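You operate a simulated robot arm through the tools that you are given. There is no shell and no other tool.

You are at the controls of a simulated robot arm. One attempt, no reset.

TASK
Change the mark plate for the one the white ticket names and ink it.
Fine: the old plate goes on the step; lock the new one in. Set down upright: mark plate.

It is judged by the outcome, as a careful person would: the job done as asked, and still so three seconds after it is handed in. It fails if anything else is knocked over, pushed out of place, dropped, spilled or broken.

THE ROBOT
A 7-joint arm with a fingered hand, fixed in place. Base frame: the origin is on the floor under the middle of its stand, x ahead of it, y to its left, z up; the work surface is at about z = 0.72. Lengths are in m, angles in degrees, forces in N, time in s.
With the tool pointing down near the work surface it reaches from about 0.12 to 0.78 m from the base axis. Its first joint turns from -69.0 to 172.0 degrees. Payload 3.4 kg.
The TCP is the grasp point between the finger pads, 0.039 m short of the fingertips. In the tool frame z runs along the fingers and y along their closing line. The gripper opens to 0.18 m; its body begins 0.111 m behind the TCP. The gripper is a hand of 3 fingers: y runs from the thumb to the fingers, the wrist lies at [0, 0, -0.262] in the tool frame, and closing takes about 1.5 s.
Orientation is that of the tool frame in the base frame, as a unit quaternion [x, y, z, w]. With the fingers straight down and closing along the base's y, the tool's x points along the base's -x, its y along +y and its z along -z.

THE INTERFACE
- The arm moves only by the tool move_arm. Its argument "rows" is a list of rows, each a list of 2 entries, a list of its own where there are three numbers: the shift along the tool's x, y, z in m, then the turn, a rotation vector about the tool's x, y, z in degrees. In form: [[[tx, ty, tz], [wx, wy, wz]], ...]. A call has 1 to 20 rows; each row is the pose to reach, as a shift and turn from the pose commanded when the call began, along the tool's axes at that moment. "fingers" is the opening, from 0 (shut) to 1 (fully open), set as the call begins (left out, the last holds). Rows are played at 5 a second. More than 0.05 m and 8.6 degrees between two rows, or a gripper value outside its range, and nothing of the call is played. A pose out of reach is approached as far as the arm can. The call stops where the force on the tool passes 40 N (or 10 N more than at its start, if that is more) or the arm is blocked; 0.2 s more then pass. Each finger travels about 0.072 m/s and halts on what it meets, pressing with about 27 N; the grip force reading is that of the motor and also rises with nothing between the fingers. The clock runs only during rows and for 0.2 s after the last one: add rows that repeat a pose to give the fingers time. It gives the time, the measured TCP pose, the force on the tool (base axes), the opening and the grip force at its end, in the units of the frame above (readings bear some noise), with the torque about the TCP (base axes, N m) and any sound that the robot's microphone picked up.
- Cameras (640 x 400 px; columns grow to the right, rows downward): "scene" is fixed at [0.4015, -0.497, 1.5583]; the picture's right is [0.96, 0.28, 0.00], its down [0.15, -0.50, -0.85] and it looks along [-0.24, 0.81, -0.53] (base axes); focal length 214 px, centre (320, 200). "wrist" rides on the gripper at [0.063, -0.036, -0.128] in the tool frame; the picture's right is [0.50, 0.87, 0.00], its down [-0.75, 0.43, -0.49] and it looks along [-0.43, 0.25, 0.87] (tool axes); focal length 226 px, centre (320, 200). There is no depth. A picture from a camera that has moved, and an enlarged one, comes with that camera's place and axes in the base frame and with its lens.
- capture(camera): a new picture of that camera. The clock stands still meanwhile.
- raise_lower(by): moves the trunk up (or, below 0, down) by that many m; the arm rides with it, the base frame stays. It gives what a move gives, with no picture.
- hand_shape(shape): the hand has 3 fingers and takes this shape, open, in about a second: jaw (thumb against the fingers, like two jaws); tri (thumb and two fingers); tip (a fingertip pinch); poke (one finger out to press); point (the index stretched); flat (the hand flat); cup (the hand cupped); fist (a fist). The gripper value then closes the fingers along that shape, each until it touches; the sizes above hold for jaw. It gives what a move gives, with no picture.
- inspect(camera, box): a new picture of the part [left, top, right, bottom] of that camera's present view, enlarged. The clock stands still meanwhile.
- job_done(): hands the job in; it is judged then, once.

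Nothing tells you positions but the pictures and the camera data. Unless the task says otherwise, let go and move clear before handing in.

The tools are called after "Call:" as a command line: name --argument value ..., lists and objects as JSON in quotes. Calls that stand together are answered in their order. move_arm: Moves the arm, as the interface text tells. Its arguments: {"type":"object","properties":{"rows":{"type":"array","items":{"type":"array"}},"fingers":{"type":"number"}},"required":["rows"]} The other tools are called the same way: raise_lower (by) moves the trunk up or down; hand_shape (shape) gives the hand a shape; capture (camera) takes a picture; inspect (camera, box) takes an enlarged picture of a part of a camera's view; job_done () hands the job in.

At the start:

```text
time_s: 0.0
ee_pos: [0.3626, -0.3869, 1.3633]
tcp_rot: [0.001, 1.0, 0.0, -0.001]
ft_force: [-0.6, -0.8, 0.2]
ft_torque: [0.0, -0.01, 0.01]
finger_gap: 0.1801
gripper_force: 0.1
shape: jaw
trunk travel left (down, up): [-0.243, 0.299]
```

scene: 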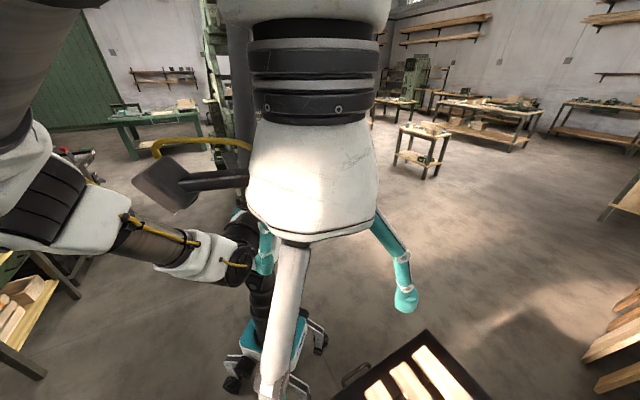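
wrist: 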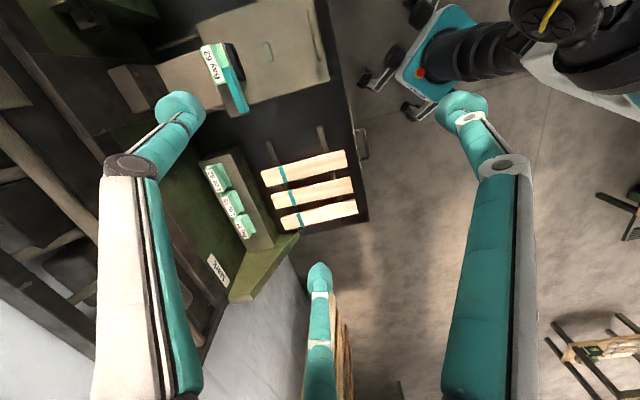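

The arm hides most of the bench from the scene camera. The wrist camera shows a bench with a plate holder, a rack of three plates, wooden pieces and a white ticket, so I'll look closer before moving.

Call:
inspect --camera "wrist" --box '[100, 0, 380, 175]'

Call:
inspect --camera "wrist" --box '[180, 130, 380, 310]'

Call:
inspect --camera "scene" --box '[220, 240, 640, 400]'

```text
2.29 times, centred on (240, 88) of wrist
camera zoom: at [0.3, -0.4208, 1.4901], right [-0.5, 0.87, 0.0], down [0.75, 0.43, 0.49], along [0.43, 0.25, -0.87], focal length 517 px, centre (503, 457)
```

zoom: 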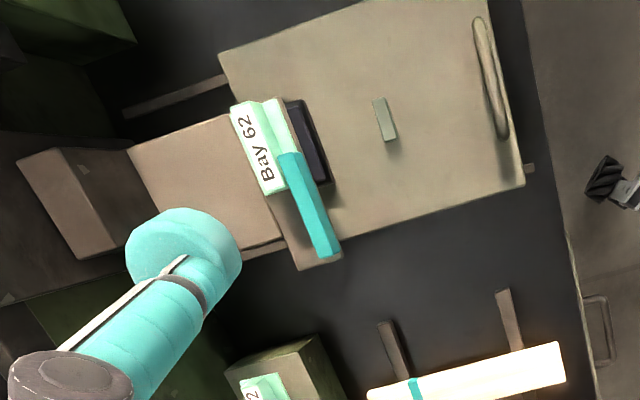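

```text
2.22 times, centred on (280, 220) of wrist
camera zoom: at [0.3, -0.4208, 1.4901], right [-0.5, 0.87, 0.0], down [0.75, 0.43, 0.49], along [0.43, 0.25, -0.87], focal length 502 px, centre (409, 156)
```

zoom: 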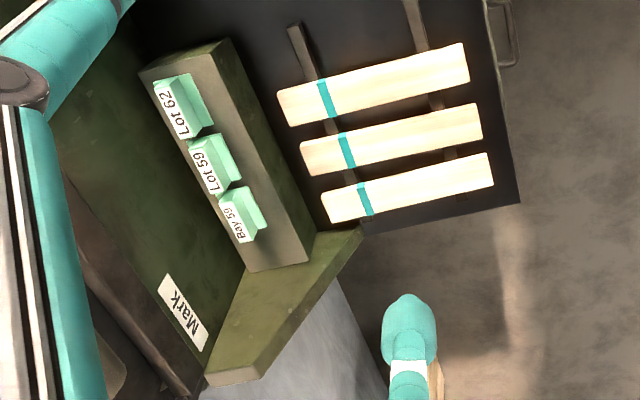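

```text
1.52 times, centred on (430, 320) of scene
camera zoom: at [0.4015, -0.497, 1.5583], right [0.96, 0.28, 0.0], down [0.15, -0.5, -0.85], along [-0.24, 0.81, -0.53], focal length 327 px, centre (152, 17)
```

zoom: 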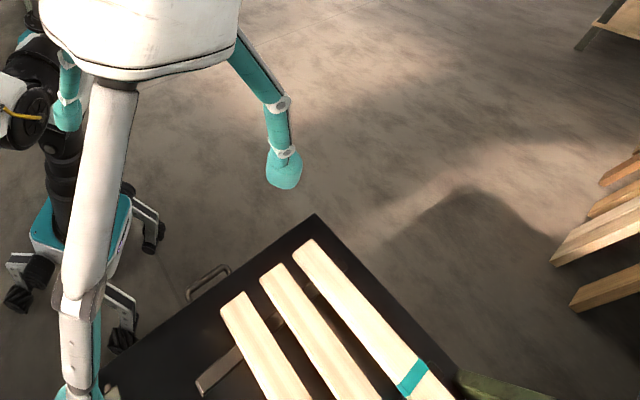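

The plate now fitted reads "Bay 62", and the rack holds Lot 62, Lot 59 and Bay 59. A white label starting with "Mark" is partly hidden, so I'll swing the arm left, out of the scene camera's view, to see everything.

Call:
move_arm --rows '[[[0, 0.05, 0], [0, 0, 0]], [[0, 0.1, 0], [0, 0, 0]], [[0, 0.15, 0], [0, 0, 0]], [[0, 0.2, 0], [0, 0, 0]], [[0, 0.25, 0], [0, 0, 0]], [[0, 0.3, 0], [0, 0, 0]], [[0, 0.35, 0], [0, 0, 0]], [[0, 0.4, 0], [0, 0, 0]], [[0, 0.45, 0], [0, 0, 0]], [[0, 0.5, 0], [0, 0, 0]]]'

Call:
capture --camera "scene"

Call:
capture --camera "wrist"

```text
time_s: 2.2
ee_pos: [0.3313, -0.0611, 1.3222]
tcp_rot: [-0.001, 1.0, -0.007, 0.002]
ft_force: [-1.5, 0.2, 1.7]
ft_torque: [-0.11, -0.13, 0.0]
finger_gap: 0.1798
gripper_force: 0.1
shape: jaw
out of reach, approached as far as the arm can: row 5, 6, 7, 8, 9, 10
trunk travel left (down, up): [-0.243, 0.299]
```

```text
taken
```

scene: 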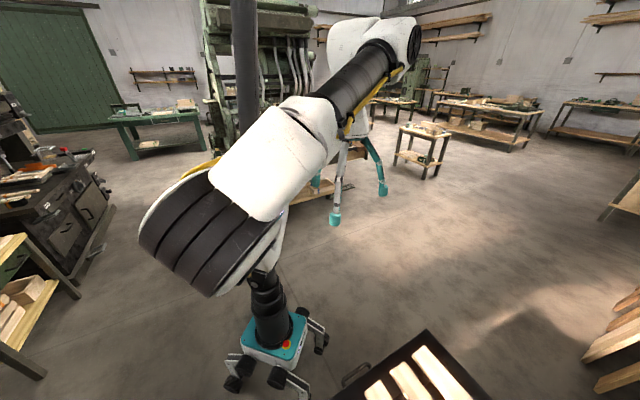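

```text
taken
camera wrist: at [0.2678, -0.0965, 1.4494], right [-0.5, 0.87, -0.01], down [0.75, 0.44, 0.49], along [0.43, 0.24, -0.87], focal length 226 px, centre (320, 200)
```

wrist: 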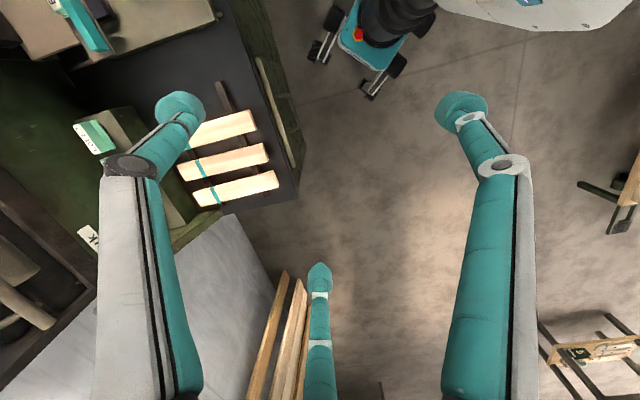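

The scene camera sees almost nothing of the work area, so I'll rely on the wrist camera. The left swing went out of reach, so I'll move back in a small step to check where the commanded pose stands.

Call:
move_arm --rows '[[[0, -0.05, 0], [0, 0, 0]], [[0, -0.1, 0], [0, 0, 0]]]'

```text
time_s: 2.8
ee_pos: [0.331, -0.1866, 1.3205]
tcp_rot: [0.001, 1.0, 0.006, 0.001]
ft_force: [-0.8, 0.5, -0.4]
ft_torque: [0.02, 0.04, -0.02]
finger_gap: 0.18
gripper_force: 0.1
shape: jaw
trunk travel left (down, up): [-0.243, 0.299]
```

The commanded pose follows the real one. Next I'll go over the front of the machine for a better look at the label and rack.

Call:
move_arm --rows '[[[-0.009, -0.045, 0.009], [0, 0, 0]], [[-0.018, -0.09, 0.018], [0, 0, 0]], [[-0.027, -0.135, 0.027], [0, 0, 0]], [[-0.036, -0.18, 0.036], [0, 0, 0]], [[-0.045, -0.225, 0.045], [0, 0, 0]], [[-0.054, -0.27, 0.054], [0, 0, 0]], [[-0.063, -0.315, 0.063], [0, 0, 0]], [[-0.07, -0.36, 0.07], [0, 0, 0]]]'

Call:
capture --camera "wrist"

Call:
capture --camera "scene"

```text
time_s: 4.6
ee_pos: [0.4001, -0.5264, 1.258]
tcp_rot: [0.001, 1.0, -0.003, -0.001]
ft_force: [-0.1, 0.3, -0.2]
ft_torque: [0.0, -0.01, -0.01]
finger_gap: 0.1798
gripper_force: 0.1
shape: jaw
trunk travel left (down, up): [-0.243, 0.299]
```

```text
taken
camera wrist: at [0.3371, -0.5618, 1.3839], right [-0.5, 0.87, -0.01], down [0.75, 0.44, 0.49], along [0.43, 0.24, -0.87], focal length 226 px, centre (320, 200)
```

wrist: 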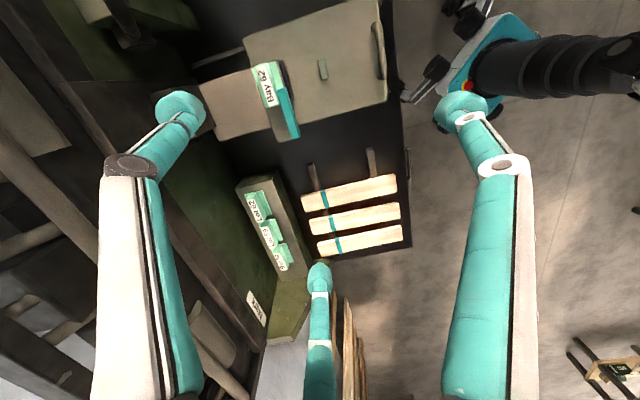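

```text
taken
```

scene: 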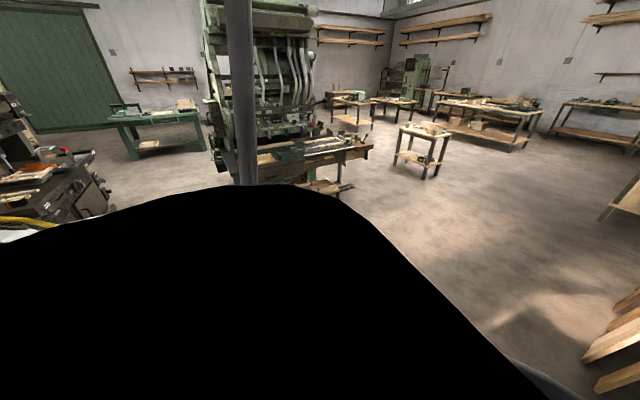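

Call:
inspect --camera "wrist" --box '[180, 0, 420, 150]'

Call:
inspect --camera "wrist" --box '[210, 150, 420, 350]'

Call:
inspect --camera "wrist" --box '[60, 0, 220, 100]'

Call:
inspect --camera "wrist" --box '[210, 260, 330, 360]'

```text
2.67 times, centred on (300, 75) of wrist
camera zoom: at [0.3371, -0.5618, 1.3839], right [-0.5, 0.87, -0.01], down [0.75, 0.44, 0.49], along [0.43, 0.24, -0.87], focal length 603 px, centre (373, 533)
```

zoom: 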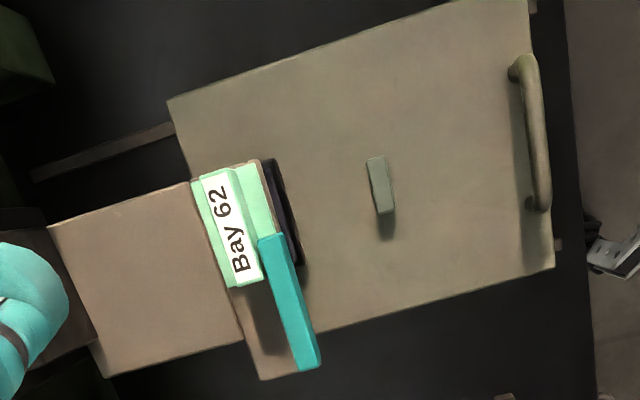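

```text
2.00 times, centred on (315, 250) of wrist
camera zoom: at [0.3371, -0.5618, 1.3839], right [-0.5, 0.87, -0.01], down [0.75, 0.44, 0.49], along [0.43, 0.24, -0.87], focal length 452 px, centre (330, 100)
```

zoom: 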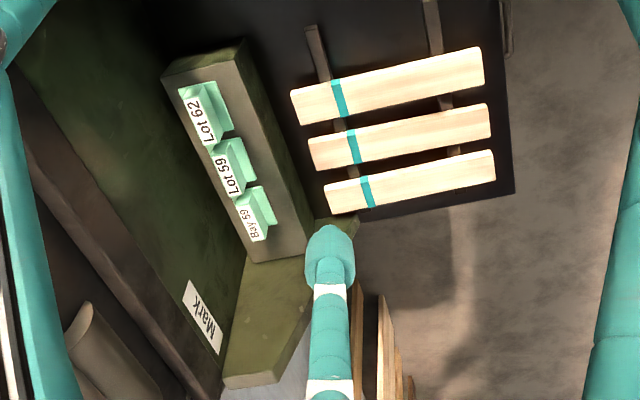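

```text
4.00 times, centred on (140, 50) of wrist
camera zoom: at [0.3371, -0.5618, 1.3839], right [-0.5, 0.87, -0.01], down [0.75, 0.44, 0.49], along [0.43, 0.24, -0.87], focal length 904 px, centre (1040, 800)
```

zoom: 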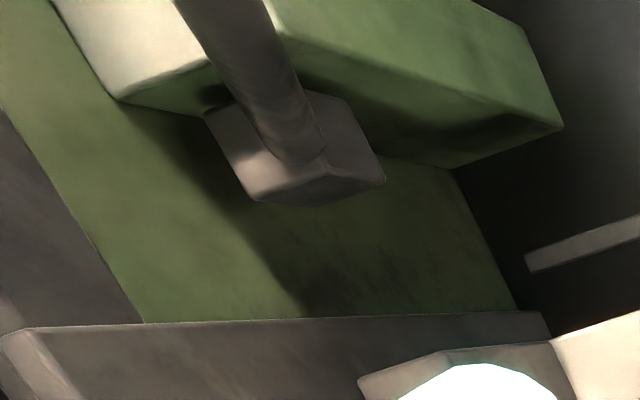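

```text
4.00 times, centred on (270, 310) of wrist
camera zoom: at [0.3371, -0.5618, 1.3839], right [-0.5, 0.87, -0.01], down [0.75, 0.44, 0.49], along [0.43, 0.24, -0.87], focal length 904 px, centre (520, -240)
```

zoom: 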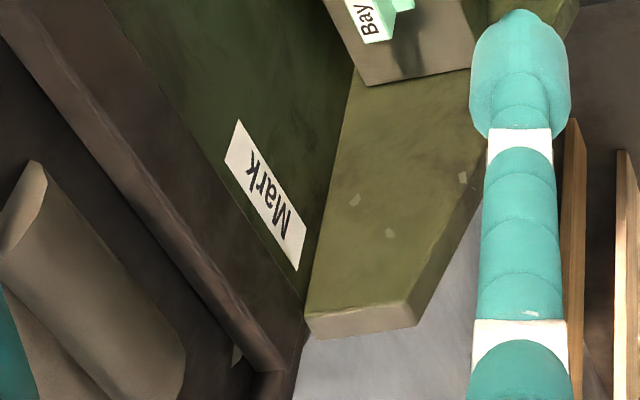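

The fitted plate is at about (0.42, -0.655, 0.83) and has a teal lever. The rack of three plates runs from about (0.70, -0.55, 0.89) to (0.84, -0.42, 0.88). I'll turn the wrist so the camera faces the machine from the robot side.

Call:
move_arm --rows '[[[0.009, 0.01, 0.005], [0, 0, 8]], [[0.018, 0.019, 0.01], [0, 0, 16]], [[0.027, 0.029, 0.016], [0, 0, 24]], [[0.036, 0.039, 0.021], [0, 0, 32]], [[0.045, 0.048, 0.026], [0, 0, 40]], [[0.055, 0.058, 0.032], [0, 0, 48]], [[0.064, 0.067, 0.037], [0, 0, 56]], [[0.073, 0.077, 0.042], [0, 0, 64]], [[0.082, 0.087, 0.047], [0, 0, 72]], [[0.091, 0.096, 0.053], [0, 0, 80]], [[0.1, 0.106, 0.058], [0, 0, 88]]]'

Call:
capture --camera "wrist"

```text
time_s: 7.0
ee_pos: [0.2989, -0.428, 1.1943]
tcp_rot: [0.696, 0.718, 0.001, 0.001]
ft_force: [0.3, 0.3, -0.6]
ft_torque: [-0.02, 0.03, 0.02]
finger_gap: 0.18
gripper_force: 0.0
shape: jaw
trunk travel left (down, up): [-0.243, 0.299]
```

```text
taken
camera wrist: at [0.2599, -0.3665, 1.3212], right [0.85, 0.53, 0.0], down [0.46, -0.74, 0.49], along [0.26, -0.42, -0.87], focal length 226 px, centre (320, 200)
```

wrist: 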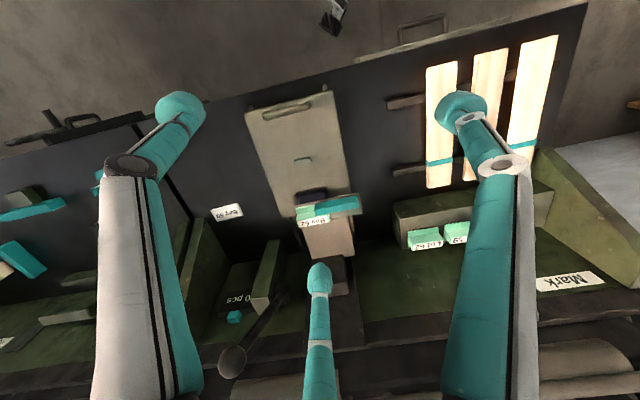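

A small white ticket lies on the black top left of the slide, and there are more teal items further left. I'll zoom in on these.

Call:
inspect --camera "wrist" --box '[180, 180, 280, 240]'

Call:
inspect --camera "wrist" --box '[240, 80, 400, 280]'

Call:
inspect --camera "wrist" --box '[180, 200, 420, 400]'

Call:
inspect --camera "wrist" --box '[0, 100, 200, 380]'

Call:
inspect --camera "wrist" --box '[380, 140, 620, 320]'

```text
6.40 times, centred on (230, 210) of wrist
camera zoom: at [0.2599, -0.3665, 1.3212], right [0.85, 0.53, 0.0], down [0.46, -0.74, 0.49], along [0.26, -0.42, -0.87], focal length 1447 px, centre (896, 136)
```

zoom: 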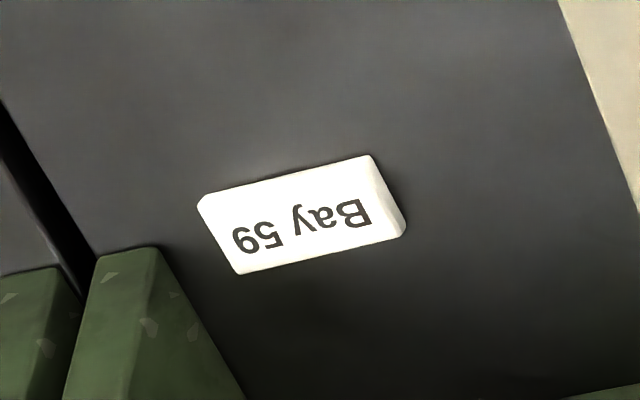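

```text
2.00 times, centred on (320, 180) of wrist
camera zoom: at [0.2599, -0.3665, 1.3212], right [0.85, 0.53, 0.0], down [0.46, -0.74, 0.49], along [0.26, -0.42, -0.87], focal length 452 px, centre (320, 240)
```

zoom: 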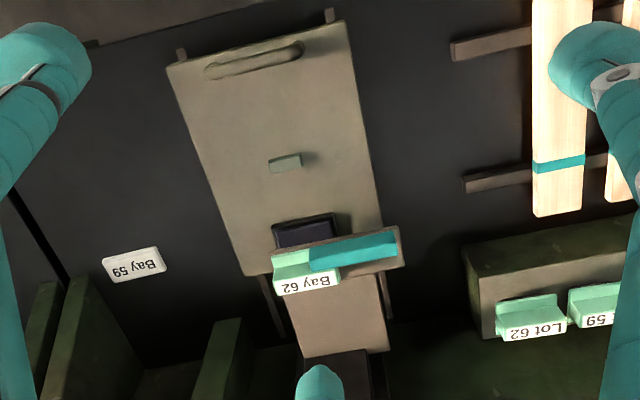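

```text
2.00 times, centred on (300, 300) of wrist
camera zoom: at [0.2599, -0.3665, 1.3212], right [0.85, 0.53, 0.0], down [0.46, -0.74, 0.49], along [0.26, -0.42, -0.87], focal length 452 px, centre (360, 0)
```

zoom: 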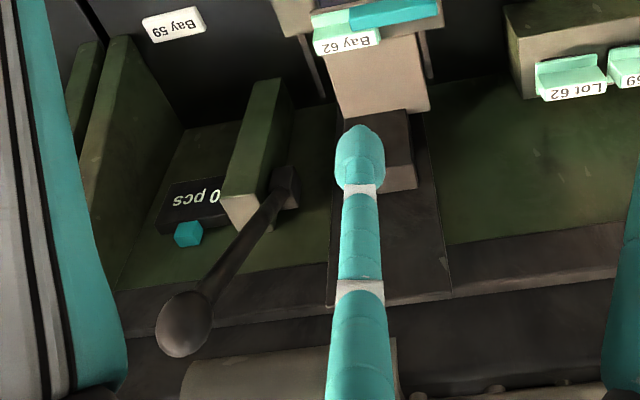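

```text
1.43 times, centred on (100, 240) of wrist
camera zoom: at [0.2599, -0.3665, 1.3212], right [0.85, 0.53, 0.0], down [0.46, -0.74, 0.49], along [0.26, -0.42, -0.87], focal length 323 px, centre (634, 143)
```

zoom: 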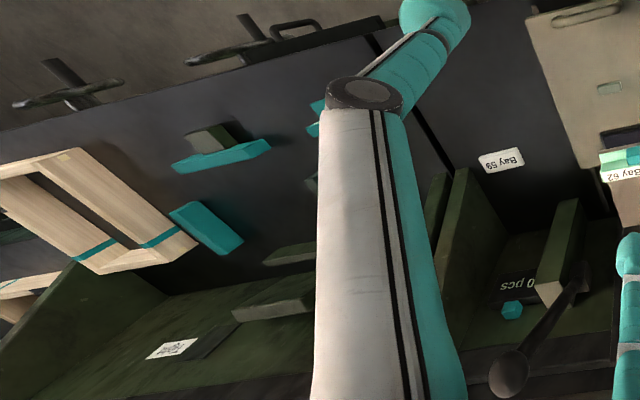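

```text
2.22 times, centred on (500, 230) of wrist
camera zoom: at [0.2599, -0.3665, 1.3212], right [0.85, 0.53, 0.0], down [0.46, -0.74, 0.49], along [0.26, -0.42, -0.87], focal length 502 px, centre (-80, 133)
```

zoom: 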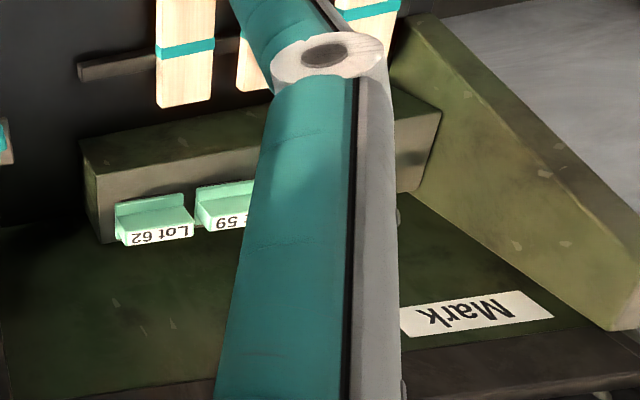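

The ticket on the black top reads "Bay 59", so the new plate is the far-right one on the rack. I'll move closer to the rack to see the plate shape.

Call:
move_arm --rows '[[[0.002, 0.043, 0.013], [0, 0, -1.2]], [[0.004, 0.086, 0.026], [0, 0, -2.4]], [[0.005, 0.129, 0.039], [0, 0, -3.6]], [[0.007, 0.172, 0.052], [0, 0, -4.9]], [[0.009, 0.215, 0.065], [0, 0, -6.1]], [[0.011, 0.258, 0.078], [0, 0, -7.3]], [[0.013, 0.301, 0.091], [0, 0, -8.5]], [[0.015, 0.344, 0.104], [0, 0, -9.7]], [[0.016, 0.386, 0.117], [0, 0, -11]]]'

Call:
capture --camera "wrist"

Call:
capture --camera "scene"

```text
time_s: 9.0
ee_pos: [0.689, -0.4062, 1.0762]
tcp_rot: [0.623, 0.782, 0.001, -0.002]
ft_force: [-0.1, 0.0, -0.4]
ft_torque: [0.0, 0.04, 0.01]
finger_gap: 0.1801
gripper_force: 0.0
shape: jaw
trunk travel left (down, up): [-0.243, 0.299]
```

```text
taken
camera wrist: at [0.6395, -0.3528, 1.203], right [0.73, 0.68, 0.0], down [0.59, -0.64, 0.49], along [0.33, -0.36, -0.87], focal length 226 px, centre (320, 200)
```

wrist: 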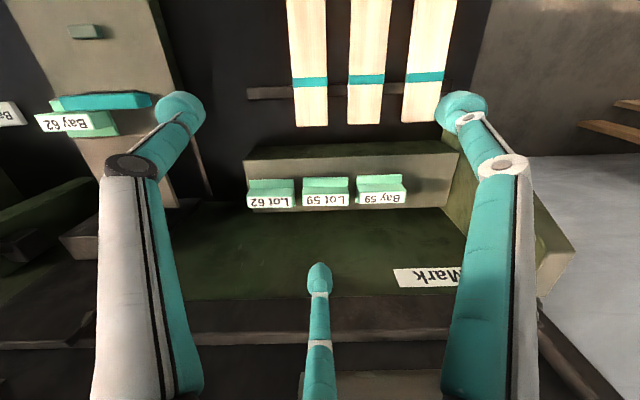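

```text
taken
```

scene: 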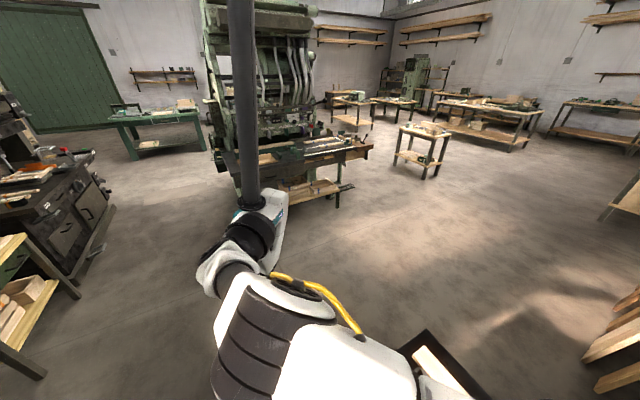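

Call:
inspect --camera "wrist" --box '[230, 130, 450, 270]'

Call:
inspect --camera "wrist" --box '[0, 60, 200, 260]'

```text
2.86 times, centred on (340, 200) of wrist
camera zoom: at [0.6395, -0.3528, 1.203], right [0.73, 0.68, 0.0], down [0.59, -0.64, 0.49], along [0.33, -0.36, -0.87], focal length 646 px, centre (263, 200)
```

zoom: 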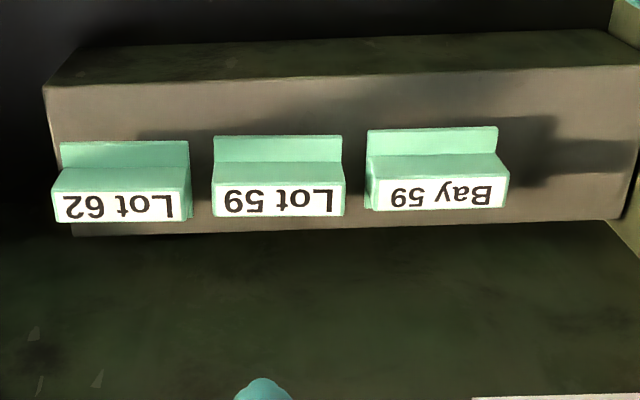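

```text
2.00 times, centred on (100, 160) of wrist
camera zoom: at [0.6395, -0.3528, 1.203], right [0.73, 0.68, 0.0], down [0.59, -0.64, 0.49], along [0.33, -0.36, -0.87], focal length 452 px, centre (760, 280)
```

zoom: 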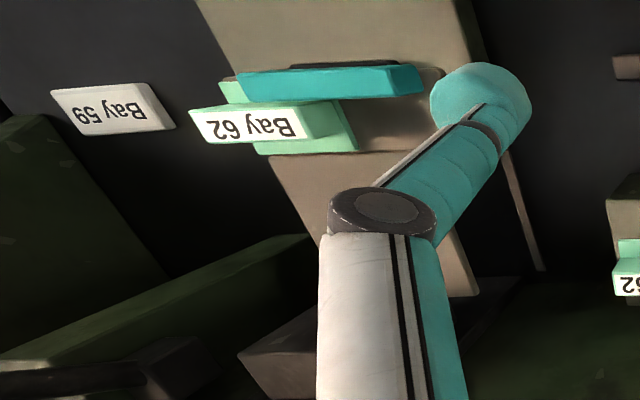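

The plates are inverted-T shapes with a flange at the bottom and a ridge carrying the label on top. I'll now look closely at the holder with Bay 62.

Call:
move_arm --rows '[[[-0.0144, -0.0443, 0.0], [0, 0, 0]], [[-0.0288, -0.0886, 0.0], [0, 0, 0]], [[-0.0432, -0.1329, 0.0], [0, 0, 0]], [[-0.0576, -0.1772, 0.0], [0, 0, 0]], [[-0.072, -0.2215, 0.0], [0, 0, 0]], [[-0.0864, -0.2658, 0.0], [0, 0, 0]], [[-0.1008, -0.31, 0.0], [0, 0, 0]], [[-0.1153, -0.3545, 0.0], [0, 0, 0]], [[-0.1153, -0.3545, 0.04], [0, 0, 0]], [[-0.1153, -0.3545, 0.08], [0, 0, 0]]]'

Call:
capture --camera "wrist"

```text
time_s: 11.2
ee_pos: [0.364, -0.5983, 0.9998]
tcp_rot: [0.624, 0.781, 0.002, -0.001]
ft_force: [0.1, -0.4, -0.5]
ft_torque: [0.03, 0.01, -0.02]
finger_gap: 0.1799
gripper_force: 0.1
shape: jaw
trunk travel left (down, up): [-0.243, 0.299]
```

```text
taken
camera wrist: at [0.3145, -0.5448, 1.1244], right [0.73, 0.68, 0.0], down [0.59, -0.64, 0.49], along [0.34, -0.36, -0.87], focal length 226 px, centre (320, 200)
```

wrist: 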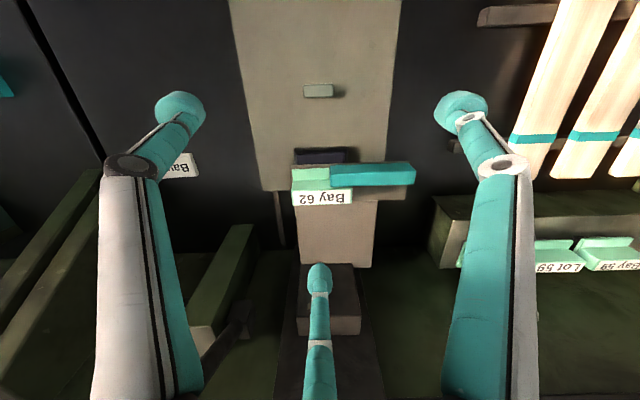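

Call:
inspect --camera "wrist" --box '[270, 130, 430, 230]'

Call:
inspect --camera "wrist" --box '[200, 0, 420, 140]'

Call:
inspect --camera "wrist" --box '[180, 200, 420, 350]'

```text
4.00 times, centred on (350, 180) of wrist
camera zoom: at [0.3145, -0.5448, 1.1244], right [0.73, 0.68, 0.0], down [0.59, -0.64, 0.49], along [0.34, -0.36, -0.87], focal length 904 px, centre (200, 280)
```

zoom: 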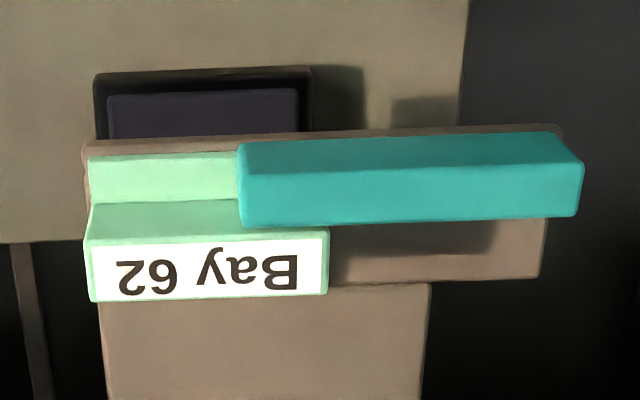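

```text
2.86 times, centred on (310, 70) of wrist
camera zoom: at [0.3145, -0.5448, 1.1244], right [0.73, 0.68, 0.0], down [0.59, -0.64, 0.49], along [0.34, -0.36, -0.87], focal length 646 px, centre (349, 571)
```

zoom: 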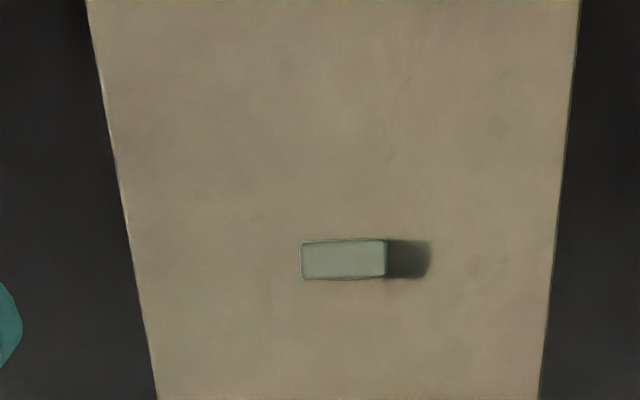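

```text
2.67 times, centred on (300, 275) of wrist
camera zoom: at [0.3145, -0.5448, 1.1244], right [0.73, 0.68, 0.0], down [0.59, -0.64, 0.49], along [0.34, -0.36, -0.87], focal length 603 px, centre (373, 0)
```

zoom: 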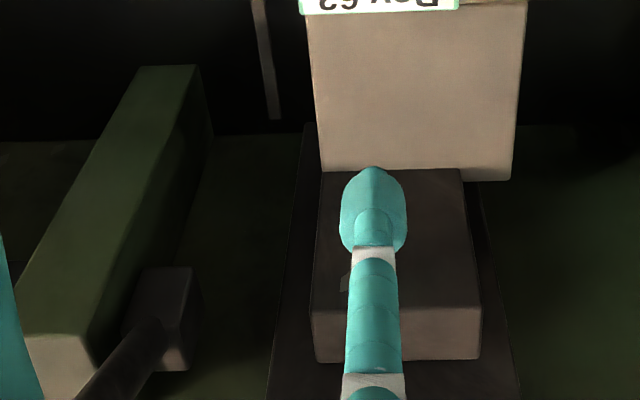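

The Bay 62 plate sits on the left part of the holder bar, and a raised teal bar covers its right part. A dark ink pad lies on the slide below and in front. I'll tilt the hand for a more level view of the holder.

Call:
move_arm --rows '[[[0.0119, -0.0065, 0.005], [-3.35, -5.77, 0]], [[0.0238, -0.013, 0.015], [-6.7, -11.5, 0]], [[0.0357, -0.0195, 0.03], [-10, -17.3, 0]], [[0.0476, -0.026, 0.05], [-13.4, -23.1, 0]], [[0.0595, -0.0325, 0.075], [-16.75, -28.8, 0]], [[0.0715, -0.039, 0.1], [-20.1, -34.6, 0]]]'

Call:
capture --camera "wrist"

Call:
inspect --camera "wrist" --box '[230, 120, 430, 245]'

```text
time_s: 12.6
ee_pos: [0.2546, -0.6068, 0.947]
tcp_rot: [0.602, 0.743, -0.029, 0.291]
ft_force: [-0.6, 0.5, 0.2]
ft_torque: [0.03, -0.04, 0.01]
finger_gap: 0.1799
gripper_force: 0.1
shape: jaw
out of reach, approached as far as the arm can: row 4, 5, 6
trunk travel left (down, up): [-0.243, 0.299]
```

```text
taken
camera wrist: at [0.1637, -0.5106, 1.0115], right [0.74, 0.68, 0.03], down [0.28, -0.35, 0.89], along [0.61, -0.65, -0.45], focal length 226 px, centre (320, 200)
```

wrist: 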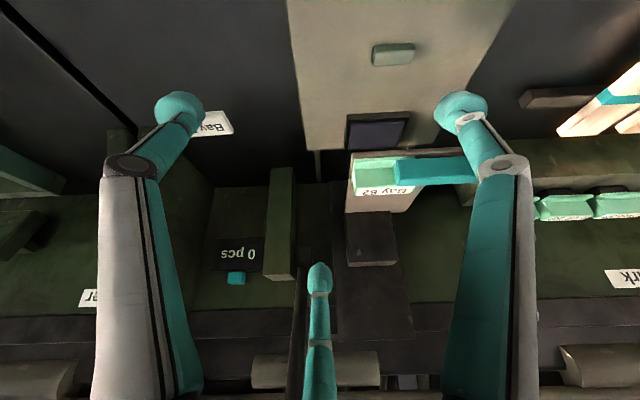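

```text
3.20 times, centred on (330, 182) of wrist
camera zoom: at [0.1637, -0.5106, 1.0115], right [0.74, 0.68, 0.03], down [0.28, -0.35, 0.89], along [0.61, -0.65, -0.45], focal length 723 px, centre (288, 256)
```

zoom: 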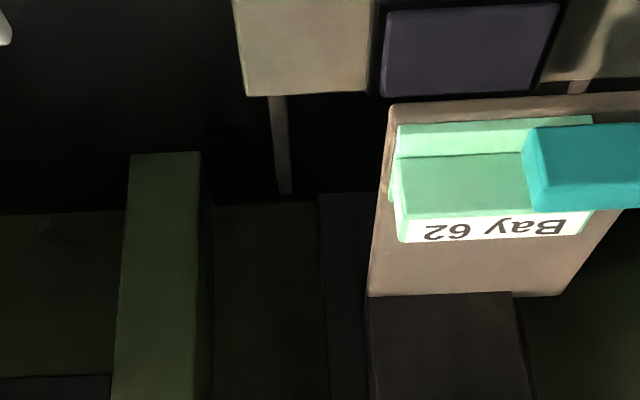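

The tilt was limited by reach here, but the lever clearly sits on the robot side of the label ridge, over the plate's flange. I'll go back upright and then view the holder from the right side.

Call:
move_arm --rows '[[[-0.0103, 0.0267, -0.0091], [3.4, 5.9, 0]], [[-0.0207, 0.0534, -0.0182], [6.8, 11.8, 0]], [[-0.031, 0.0801, -0.0274], [10.3, 17.6, 0]], [[-0.0414, 0.1068, -0.0365], [13.7, 23.5, 0]], [[-0.0517, 0.1335, -0.0456], [17.1, 29.4, 0]]]'

```text
time_s: 13.8
ee_pos: [0.3698, -0.5969, 1.0471]
tcp_rot: [0.626, 0.78, 0.012, -0.002]
ft_force: [0.1, -0.7, 0.2]
ft_torque: [0.01, -0.02, 0.01]
finger_gap: 0.1799
gripper_force: 0.2
shape: jaw
trunk travel left (down, up): [-0.243, 0.299]
```

Call:
move_arm --rows '[[[-0.002, 0.0105, 0.004], [0, 0, 8.2]], [[-0.004, 0.021, 0.008], [0, 0, 16.4]], [[-0.0055, 0.0315, 0.012], [0, 0, 24.6]], [[-0.0073, 0.042, 0.016], [0, 0, 32.8]], [[-0.009, 0.0525, 0.02], [0, 0, 41]], [[-0.011, 0.063, 0.024], [0, 0, 49.2]], [[-0.0127, 0.0735, 0.028], [0, 0, 57.4]], [[-0.0145, 0.084, 0.033], [0, 0, 65.6]], [[-0.0165, 0.0945, 0.038], [0, 0, 73.8]], [[-0.018, 0.105, 0.044], [0, 0, 82]], [[-0.02, 0.115, 0.05], [0, 0, 90]]]'

Call:
capture --camera "wrist"

Call:
inspect --camera "wrist" --box '[220, 120, 420, 245]'

```text
time_s: 16.2
ee_pos: [0.4252, -0.6998, 0.9092]
tcp_rot: [0.991, 0.125, 0.033, -0.017]
ft_force: [0.2, 0.1, -0.1]
ft_torque: [0.02, 0.02, -0.02]
finger_gap: 0.1801
gripper_force: 0.0
shape: jaw
out of reach, approached as far as the arm can: row 6, 7, 8, 9, 10, 11
trunk travel left (down, up): [-0.243, 0.299]
```

```text
taken
camera wrist: at [0.4684, -0.6544, 1.0394], right [0.7, -0.72, 0.01], down [-0.65, -0.63, 0.43], along [-0.3, -0.31, -0.9], focal length 226 px, centre (320, 200)
```

wrist: 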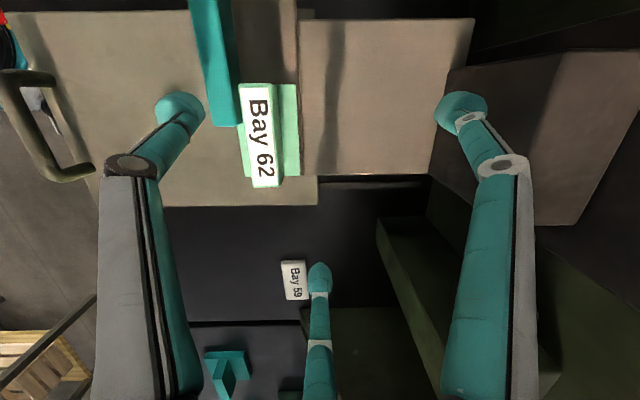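

```text
3.20 times, centred on (320, 182) of wrist
camera zoom: at [0.4684, -0.6544, 1.0394], right [0.7, -0.72, 0.01], down [-0.65, -0.63, 0.43], along [-0.3, -0.31, -0.9], focal length 723 px, centre (320, 256)
```

zoom: 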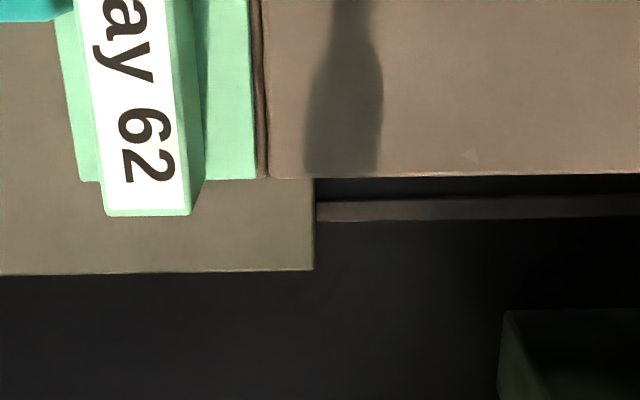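

That yaw went beyond reach and the hand drifted lower than I meant, with no contact. I'll lift straight up, then turn back partly.

Call:
move_arm --rows '[[[0, 0, -0.04], [0, 0, 0]], [[0, 0, -0.08], [0, 0, 0]], [[0, 0, -0.12], [0, 0, 0]], [[0, 0, -0.15], [0, 0, 0]]]'

Call:
capture --camera "wrist"

```text
time_s: 16.8
ee_pos: [0.4136, -0.7278, 0.9612]
tcp_rot: [0.99, 0.13, 0.04, -0.032]
ft_force: [-0.5, 0.5, -0.5]
ft_torque: [-0.01, -0.06, 0.01]
finger_gap: 0.1799
gripper_force: 0.0
shape: jaw
out of reach, approached as far as the arm can: row 1, 2, 3
trunk travel left (down, up): [-0.243, 0.299]
stopped in row 3: the force on the tool passed its limit at 44 N (the readings are from after the stop); the commanded pose is now the measured one
```

```text
taken
camera wrist: at [0.4556, -0.6864, 1.0939], right [0.71, -0.71, 0.0], down [-0.65, -0.65, 0.4], along [-0.28, -0.28, -0.92], focal length 226 px, centre (320, 200)
```

wrist: 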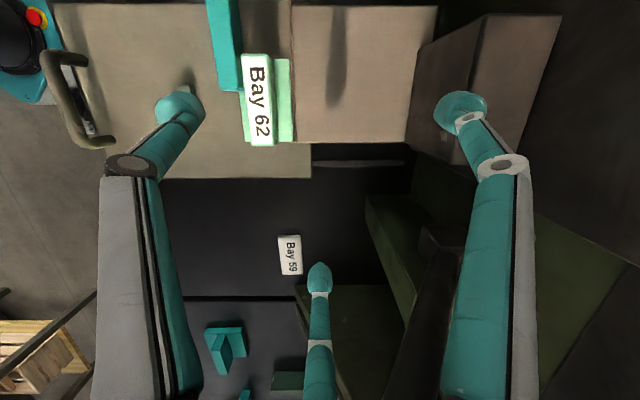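

The force limit tripped, probably because the hand brushed the tall press lever behind it. I'll back off toward the robot in small steps and recheck.

Call:
move_arm --rows '[[[-0.009, -0.043, 0.0015], [0, 0, -6]], [[-0.018, -0.087, 0.003], [0, 0, -14]], [[-0.027, -0.131, 0.0046], [0, 0, -22]]]'

Call:
capture --camera "wrist"

Call:
capture --camera "scene"

```text
time_s: 17.6
ee_pos: [0.358, -0.6147, 0.9558]
tcp_rot: [0.947, 0.318, 0.046, -0.024]
ft_force: [-0.6, 0.3, -0.3]
ft_torque: [0.01, -0.05, 0.0]
finger_gap: 0.1798
gripper_force: 0.1
shape: jaw
out of reach, approached as far as the arm can: row 1, 2, 3
trunk travel left (down, up): [-0.243, 0.299]
```

```text
taken
camera wrist: at [0.376, -0.5572, 1.0879], right [0.92, -0.39, 0.04], down [-0.37, -0.84, 0.41], along [-0.13, -0.39, -0.91], focal length 226 px, centre (320, 200)
```

wrist: 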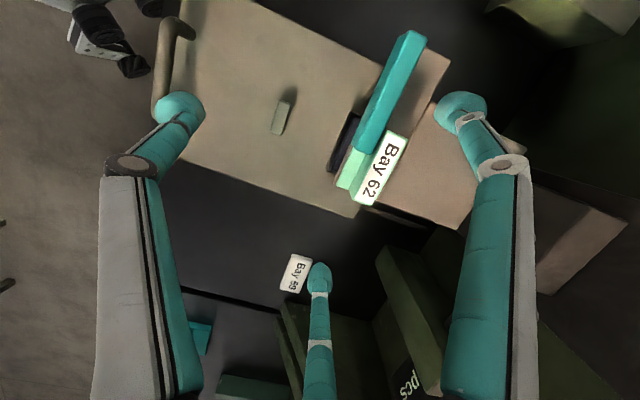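

```text
taken
```

scene: 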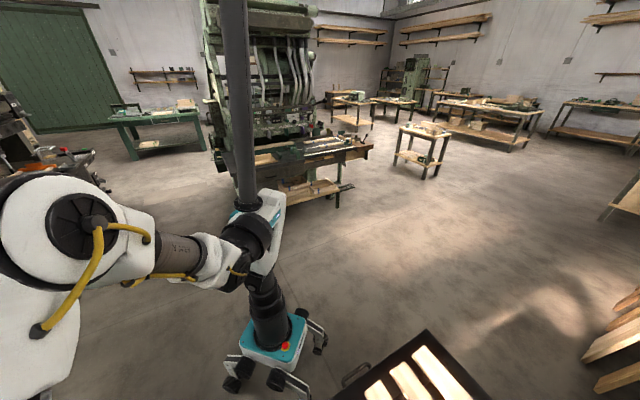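

Call:
move_arm --rows '[[[0.009, -0.015, -0.015], [0.3, -0.6, -7.3]], [[0.018, -0.03, -0.03], [0.6, -1.3, -14.6]], [[0.0265, -0.045, -0.045], [0.9, -1.9, -21.8]], [[0.035, -0.06, -0.06], [1.2, -2.5, -29.1]], [[0.044, -0.075, -0.075], [1.4, -3.2, -36.4]], [[0.053, -0.09, -0.09], [1.7, -3.8, -43.7]], [[0.062, -0.105, -0.105], [2.0, -4.4, -50.9]], [[0.071, -0.12, -0.12], [2.3, -5.1, -58.2]], [[0.0795, -0.135, -0.1345], [2.6, -5.7, -65.5]]]'

Call:
capture --camera "wrist"

Call:
inspect --camera "wrist" --box '[200, 180, 420, 320]'

```text
time_s: 19.6
ee_pos: [0.3289, -0.4701, 1.0998]
tcp_rot: [0.626, 0.78, -0.003, -0.001]
ft_force: [-0.1, 0.4, 0.0]
ft_torque: [0.0, -0.02, 0.02]
finger_gap: 0.1799
gripper_force: 0.0
shape: jaw
trunk travel left (down, up): [-0.243, 0.299]
```

```text
taken
camera wrist: at [0.2809, -0.4148, 1.2255], right [0.74, 0.68, -0.01], down [0.59, -0.64, 0.49], along [0.33, -0.37, -0.87], focal length 226 px, centre (320, 200)
```

wrist: 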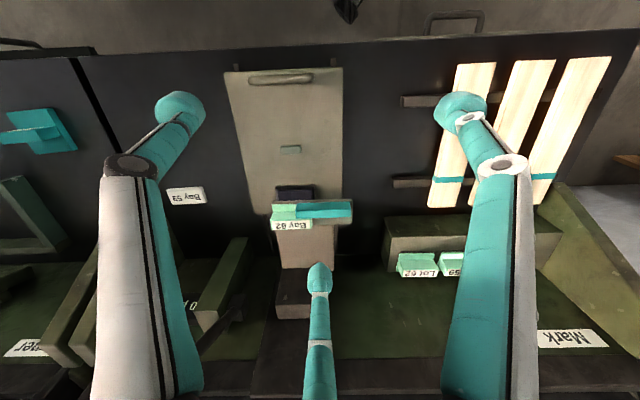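

```text
2.86 times, centred on (310, 250) of wrist
camera zoom: at [0.2809, -0.4148, 1.2255], right [0.74, 0.68, -0.01], down [0.59, -0.64, 0.49], along [0.33, -0.37, -0.87], focal length 646 px, centre (349, 57)
```

zoom: 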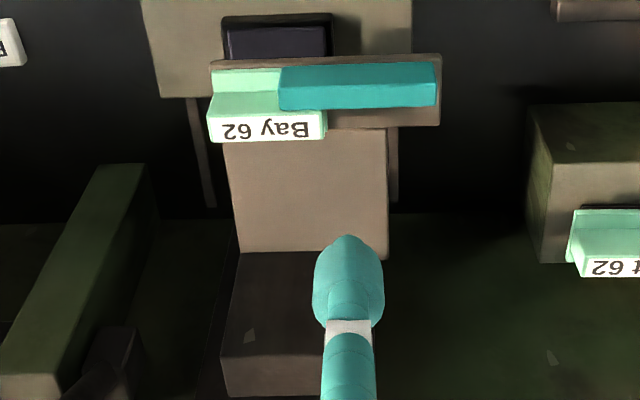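

The head and the fitted plate look unchanged, and the lever pivot is clear of the hand now. I'll look at the lock lever from a lower, more oblique angle to see how it pivots.

Call:
move_arm --rows '[[[0.0034, 0.0154, 0.02], [-0.76, -4.18, 6.48]], [[0.0068, 0.0309, 0.04], [-1.5, -8.4, 13]], [[0.0102, 0.0463, 0.06], [-2.3, -12.5, 19.4]], [[0.0136, 0.0617, 0.08], [-3.0, -16.7, 25.9]], [[0.017, 0.0772, 0.1], [-3.8, -20.9, 32.4]], [[0.0204, 0.0926, 0.125], [-4.54, -25.1, 38.9]]]'

Call:
capture --camera "wrist"

Call:
inspect --camera "wrist" --box '[260, 140, 380, 220]'

```text
time_s: 21.0
ee_pos: [0.4177, -0.6505, 0.9061]
tcp_rot: [0.826, 0.542, -0.055, 0.145]
ft_force: [-0.2, 0.3, -0.1]
ft_torque: [-0.02, 0.05, -0.01]
finger_gap: 0.1797
gripper_force: 0.1
shape: jaw
out of reach, approached as far as the arm can: row 2, 3, 4, 5, 6
trunk travel left (down, up): [-0.243, 0.299]
```

```text
taken
camera wrist: at [0.4005, -0.5436, 1.0034], right [0.99, 0.12, 0.03], down [0.06, -0.68, 0.73], along [0.11, -0.73, -0.68], focal length 226 px, centre (320, 200)
```

wrist: 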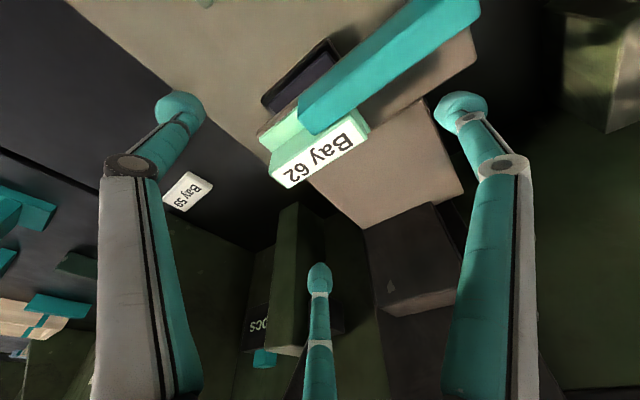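

```text
5.00 times, centred on (320, 180) of wrist
camera zoom: at [0.4005, -0.5436, 1.0034], right [0.99, 0.12, 0.03], down [0.06, -0.68, 0.73], along [0.11, -0.73, -0.68], focal length 1130 px, centre (320, 300)
```

zoom: 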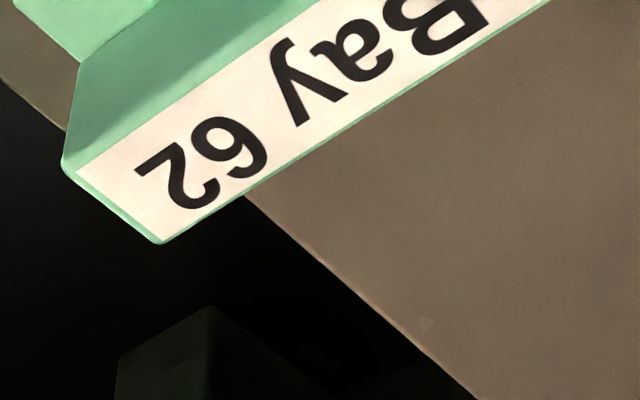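

The solver drifted outward again, and the hand is now just above the plate with no contact. Before I retreat I'll use this close view of the lever.

Call:
inspect --camera "wrist" --box '[240, 0, 500, 200]'

```text
2.00 times, centred on (370, 100) of wrist
camera zoom: at [0.4005, -0.5436, 1.0034], right [0.99, 0.12, 0.03], down [0.06, -0.68, 0.73], along [0.11, -0.73, -0.68], focal length 452 px, centre (220, 400)
```

zoom: 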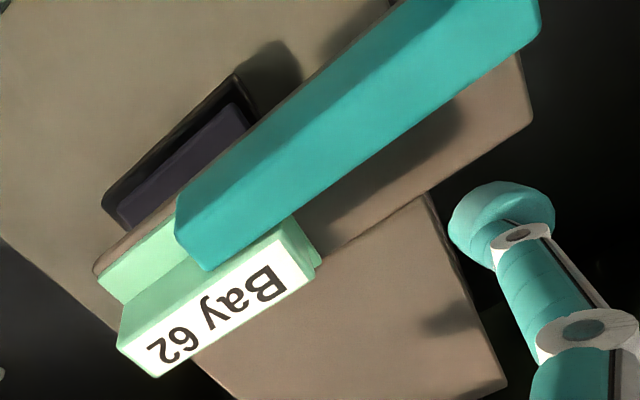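

Call:
move_arm --rows '[[[0.0088, -0.0122, -0.0331], [0.6, 1.9, -4]], [[0.0177, -0.0244, -0.0662], [1.2, 3.8, -7.9]], [[0.0265, -0.0367, -0.0993], [1.9, 5.7, -11.9]], [[0.0354, -0.0489, -0.1324], [2.5, 7.6, -15.8]], [[0.0442, -0.0611, -0.1656], [3.1, 9.6, -19.8]], [[0.0531, -0.0733, -0.1987], [3.7, 11.5, -23.7]], [[0.0619, -0.0856, -0.2318], [4.4, 13.4, -27.7]], [[0.0708, -0.0978, -0.2649], [5, 15.3, -31.6]], [[0.0796, -0.11, -0.298], [5.6, 17.2, -35.6]]]'

Call:
capture --camera "scene"

```text
time_s: 23.0
ee_pos: [0.3271, -0.452, 1.1575]
tcp_rot: [0.625, 0.781, 0.001, 0.001]
ft_force: [-0.9, 0.2, -0.1]
ft_torque: [-0.02, 0.03, 0.04]
finger_gap: 0.1801
gripper_force: 0.1
shape: jaw
trunk travel left (down, up): [-0.243, 0.299]
```

```text
taken
```

scene: 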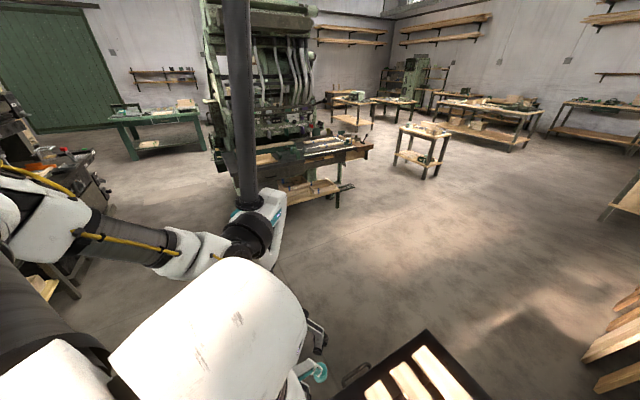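

I'm back at a safe height. I'll survey the whole area for a "step" and other features before touching anything.

Call:
move_arm --rows '[[[0.03, 0.0, -0.03], [0, 0, 0]], [[0.06, 0.0, -0.06], [0, 0, 0]], [[0.08, 0.0, -0.1], [0, 0, 0]], [[0.08, 0.0, -0.14], [0, 0, 0]], [[0.08, 0.0, -0.18], [0, 0, 0]]]'

Call:
capture --camera "wrist"

Call:
inspect --camera "wrist" --box '[200, 140, 440, 290]'

Call:
inspect --camera "wrist" --box '[400, 100, 640, 300]'

Call:
inspect --camera "wrist" --box '[0, 80, 220, 300]'

```text
time_s: 24.2
ee_pos: [0.3074, -0.3763, 1.3369]
tcp_rot: [0.625, 0.78, 0.001, 0.001]
ft_force: [0.0, -0.3, 0.4]
ft_torque: [0.02, 0.02, 0.01]
finger_gap: 0.1802
gripper_force: 0.2
shape: jaw
trunk travel left (down, up): [-0.243, 0.299]
```

```text
taken
camera wrist: at [0.259, -0.3218, 1.4622], right [0.74, 0.68, 0.0], down [0.59, -0.64, 0.49], along [0.33, -0.36, -0.87], focal length 226 px, centre (320, 200)
```

wrist: 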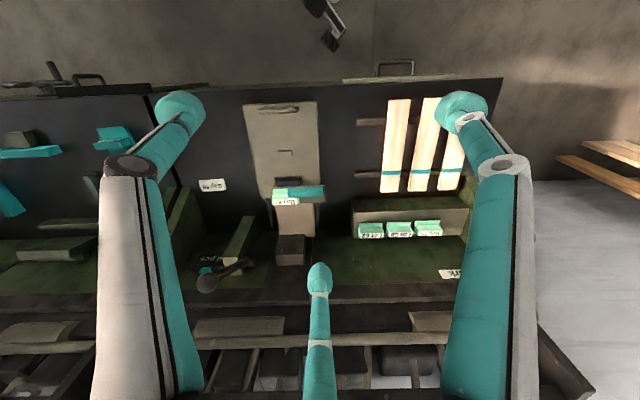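

```text
2.67 times, centred on (320, 215) of wrist
camera zoom: at [0.259, -0.3218, 1.4622], right [0.74, 0.68, 0.0], down [0.59, -0.64, 0.49], along [0.33, -0.36, -0.87], focal length 603 px, centre (320, 160)
```

zoom: 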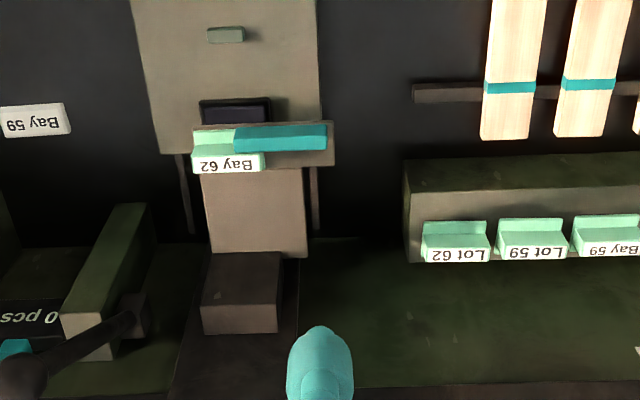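

```text
2.00 times, centred on (520, 200) of wrist
camera zoom: at [0.259, -0.3218, 1.4622], right [0.74, 0.68, 0.0], down [0.59, -0.64, 0.49], along [0.33, -0.36, -0.87], focal length 452 px, centre (-80, 200)
```

zoom: 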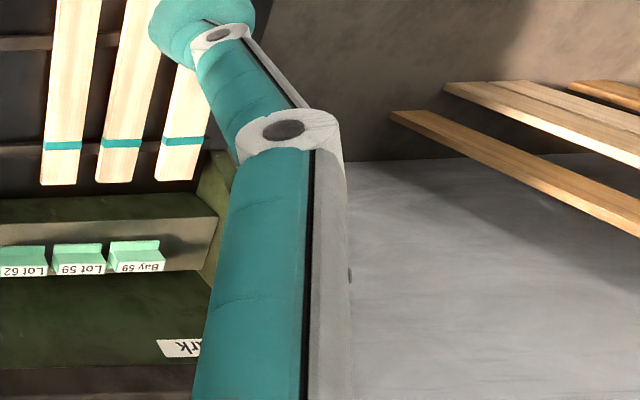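

```text
1.82 times, centred on (110, 190) of wrist
camera zoom: at [0.259, -0.3218, 1.4622], right [0.74, 0.68, 0.0], down [0.59, -0.64, 0.49], along [0.33, -0.36, -0.87], focal length 411 px, centre (702, 218)
```

zoom: 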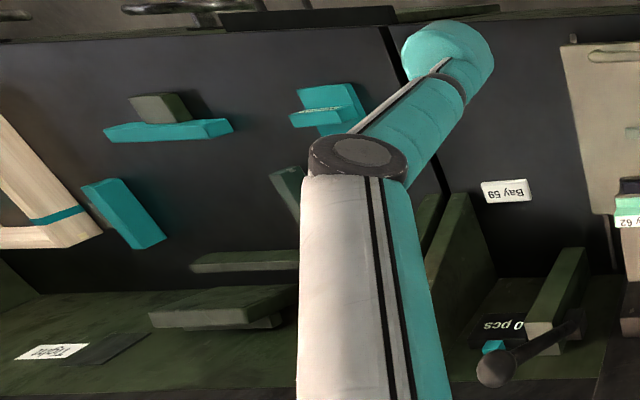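

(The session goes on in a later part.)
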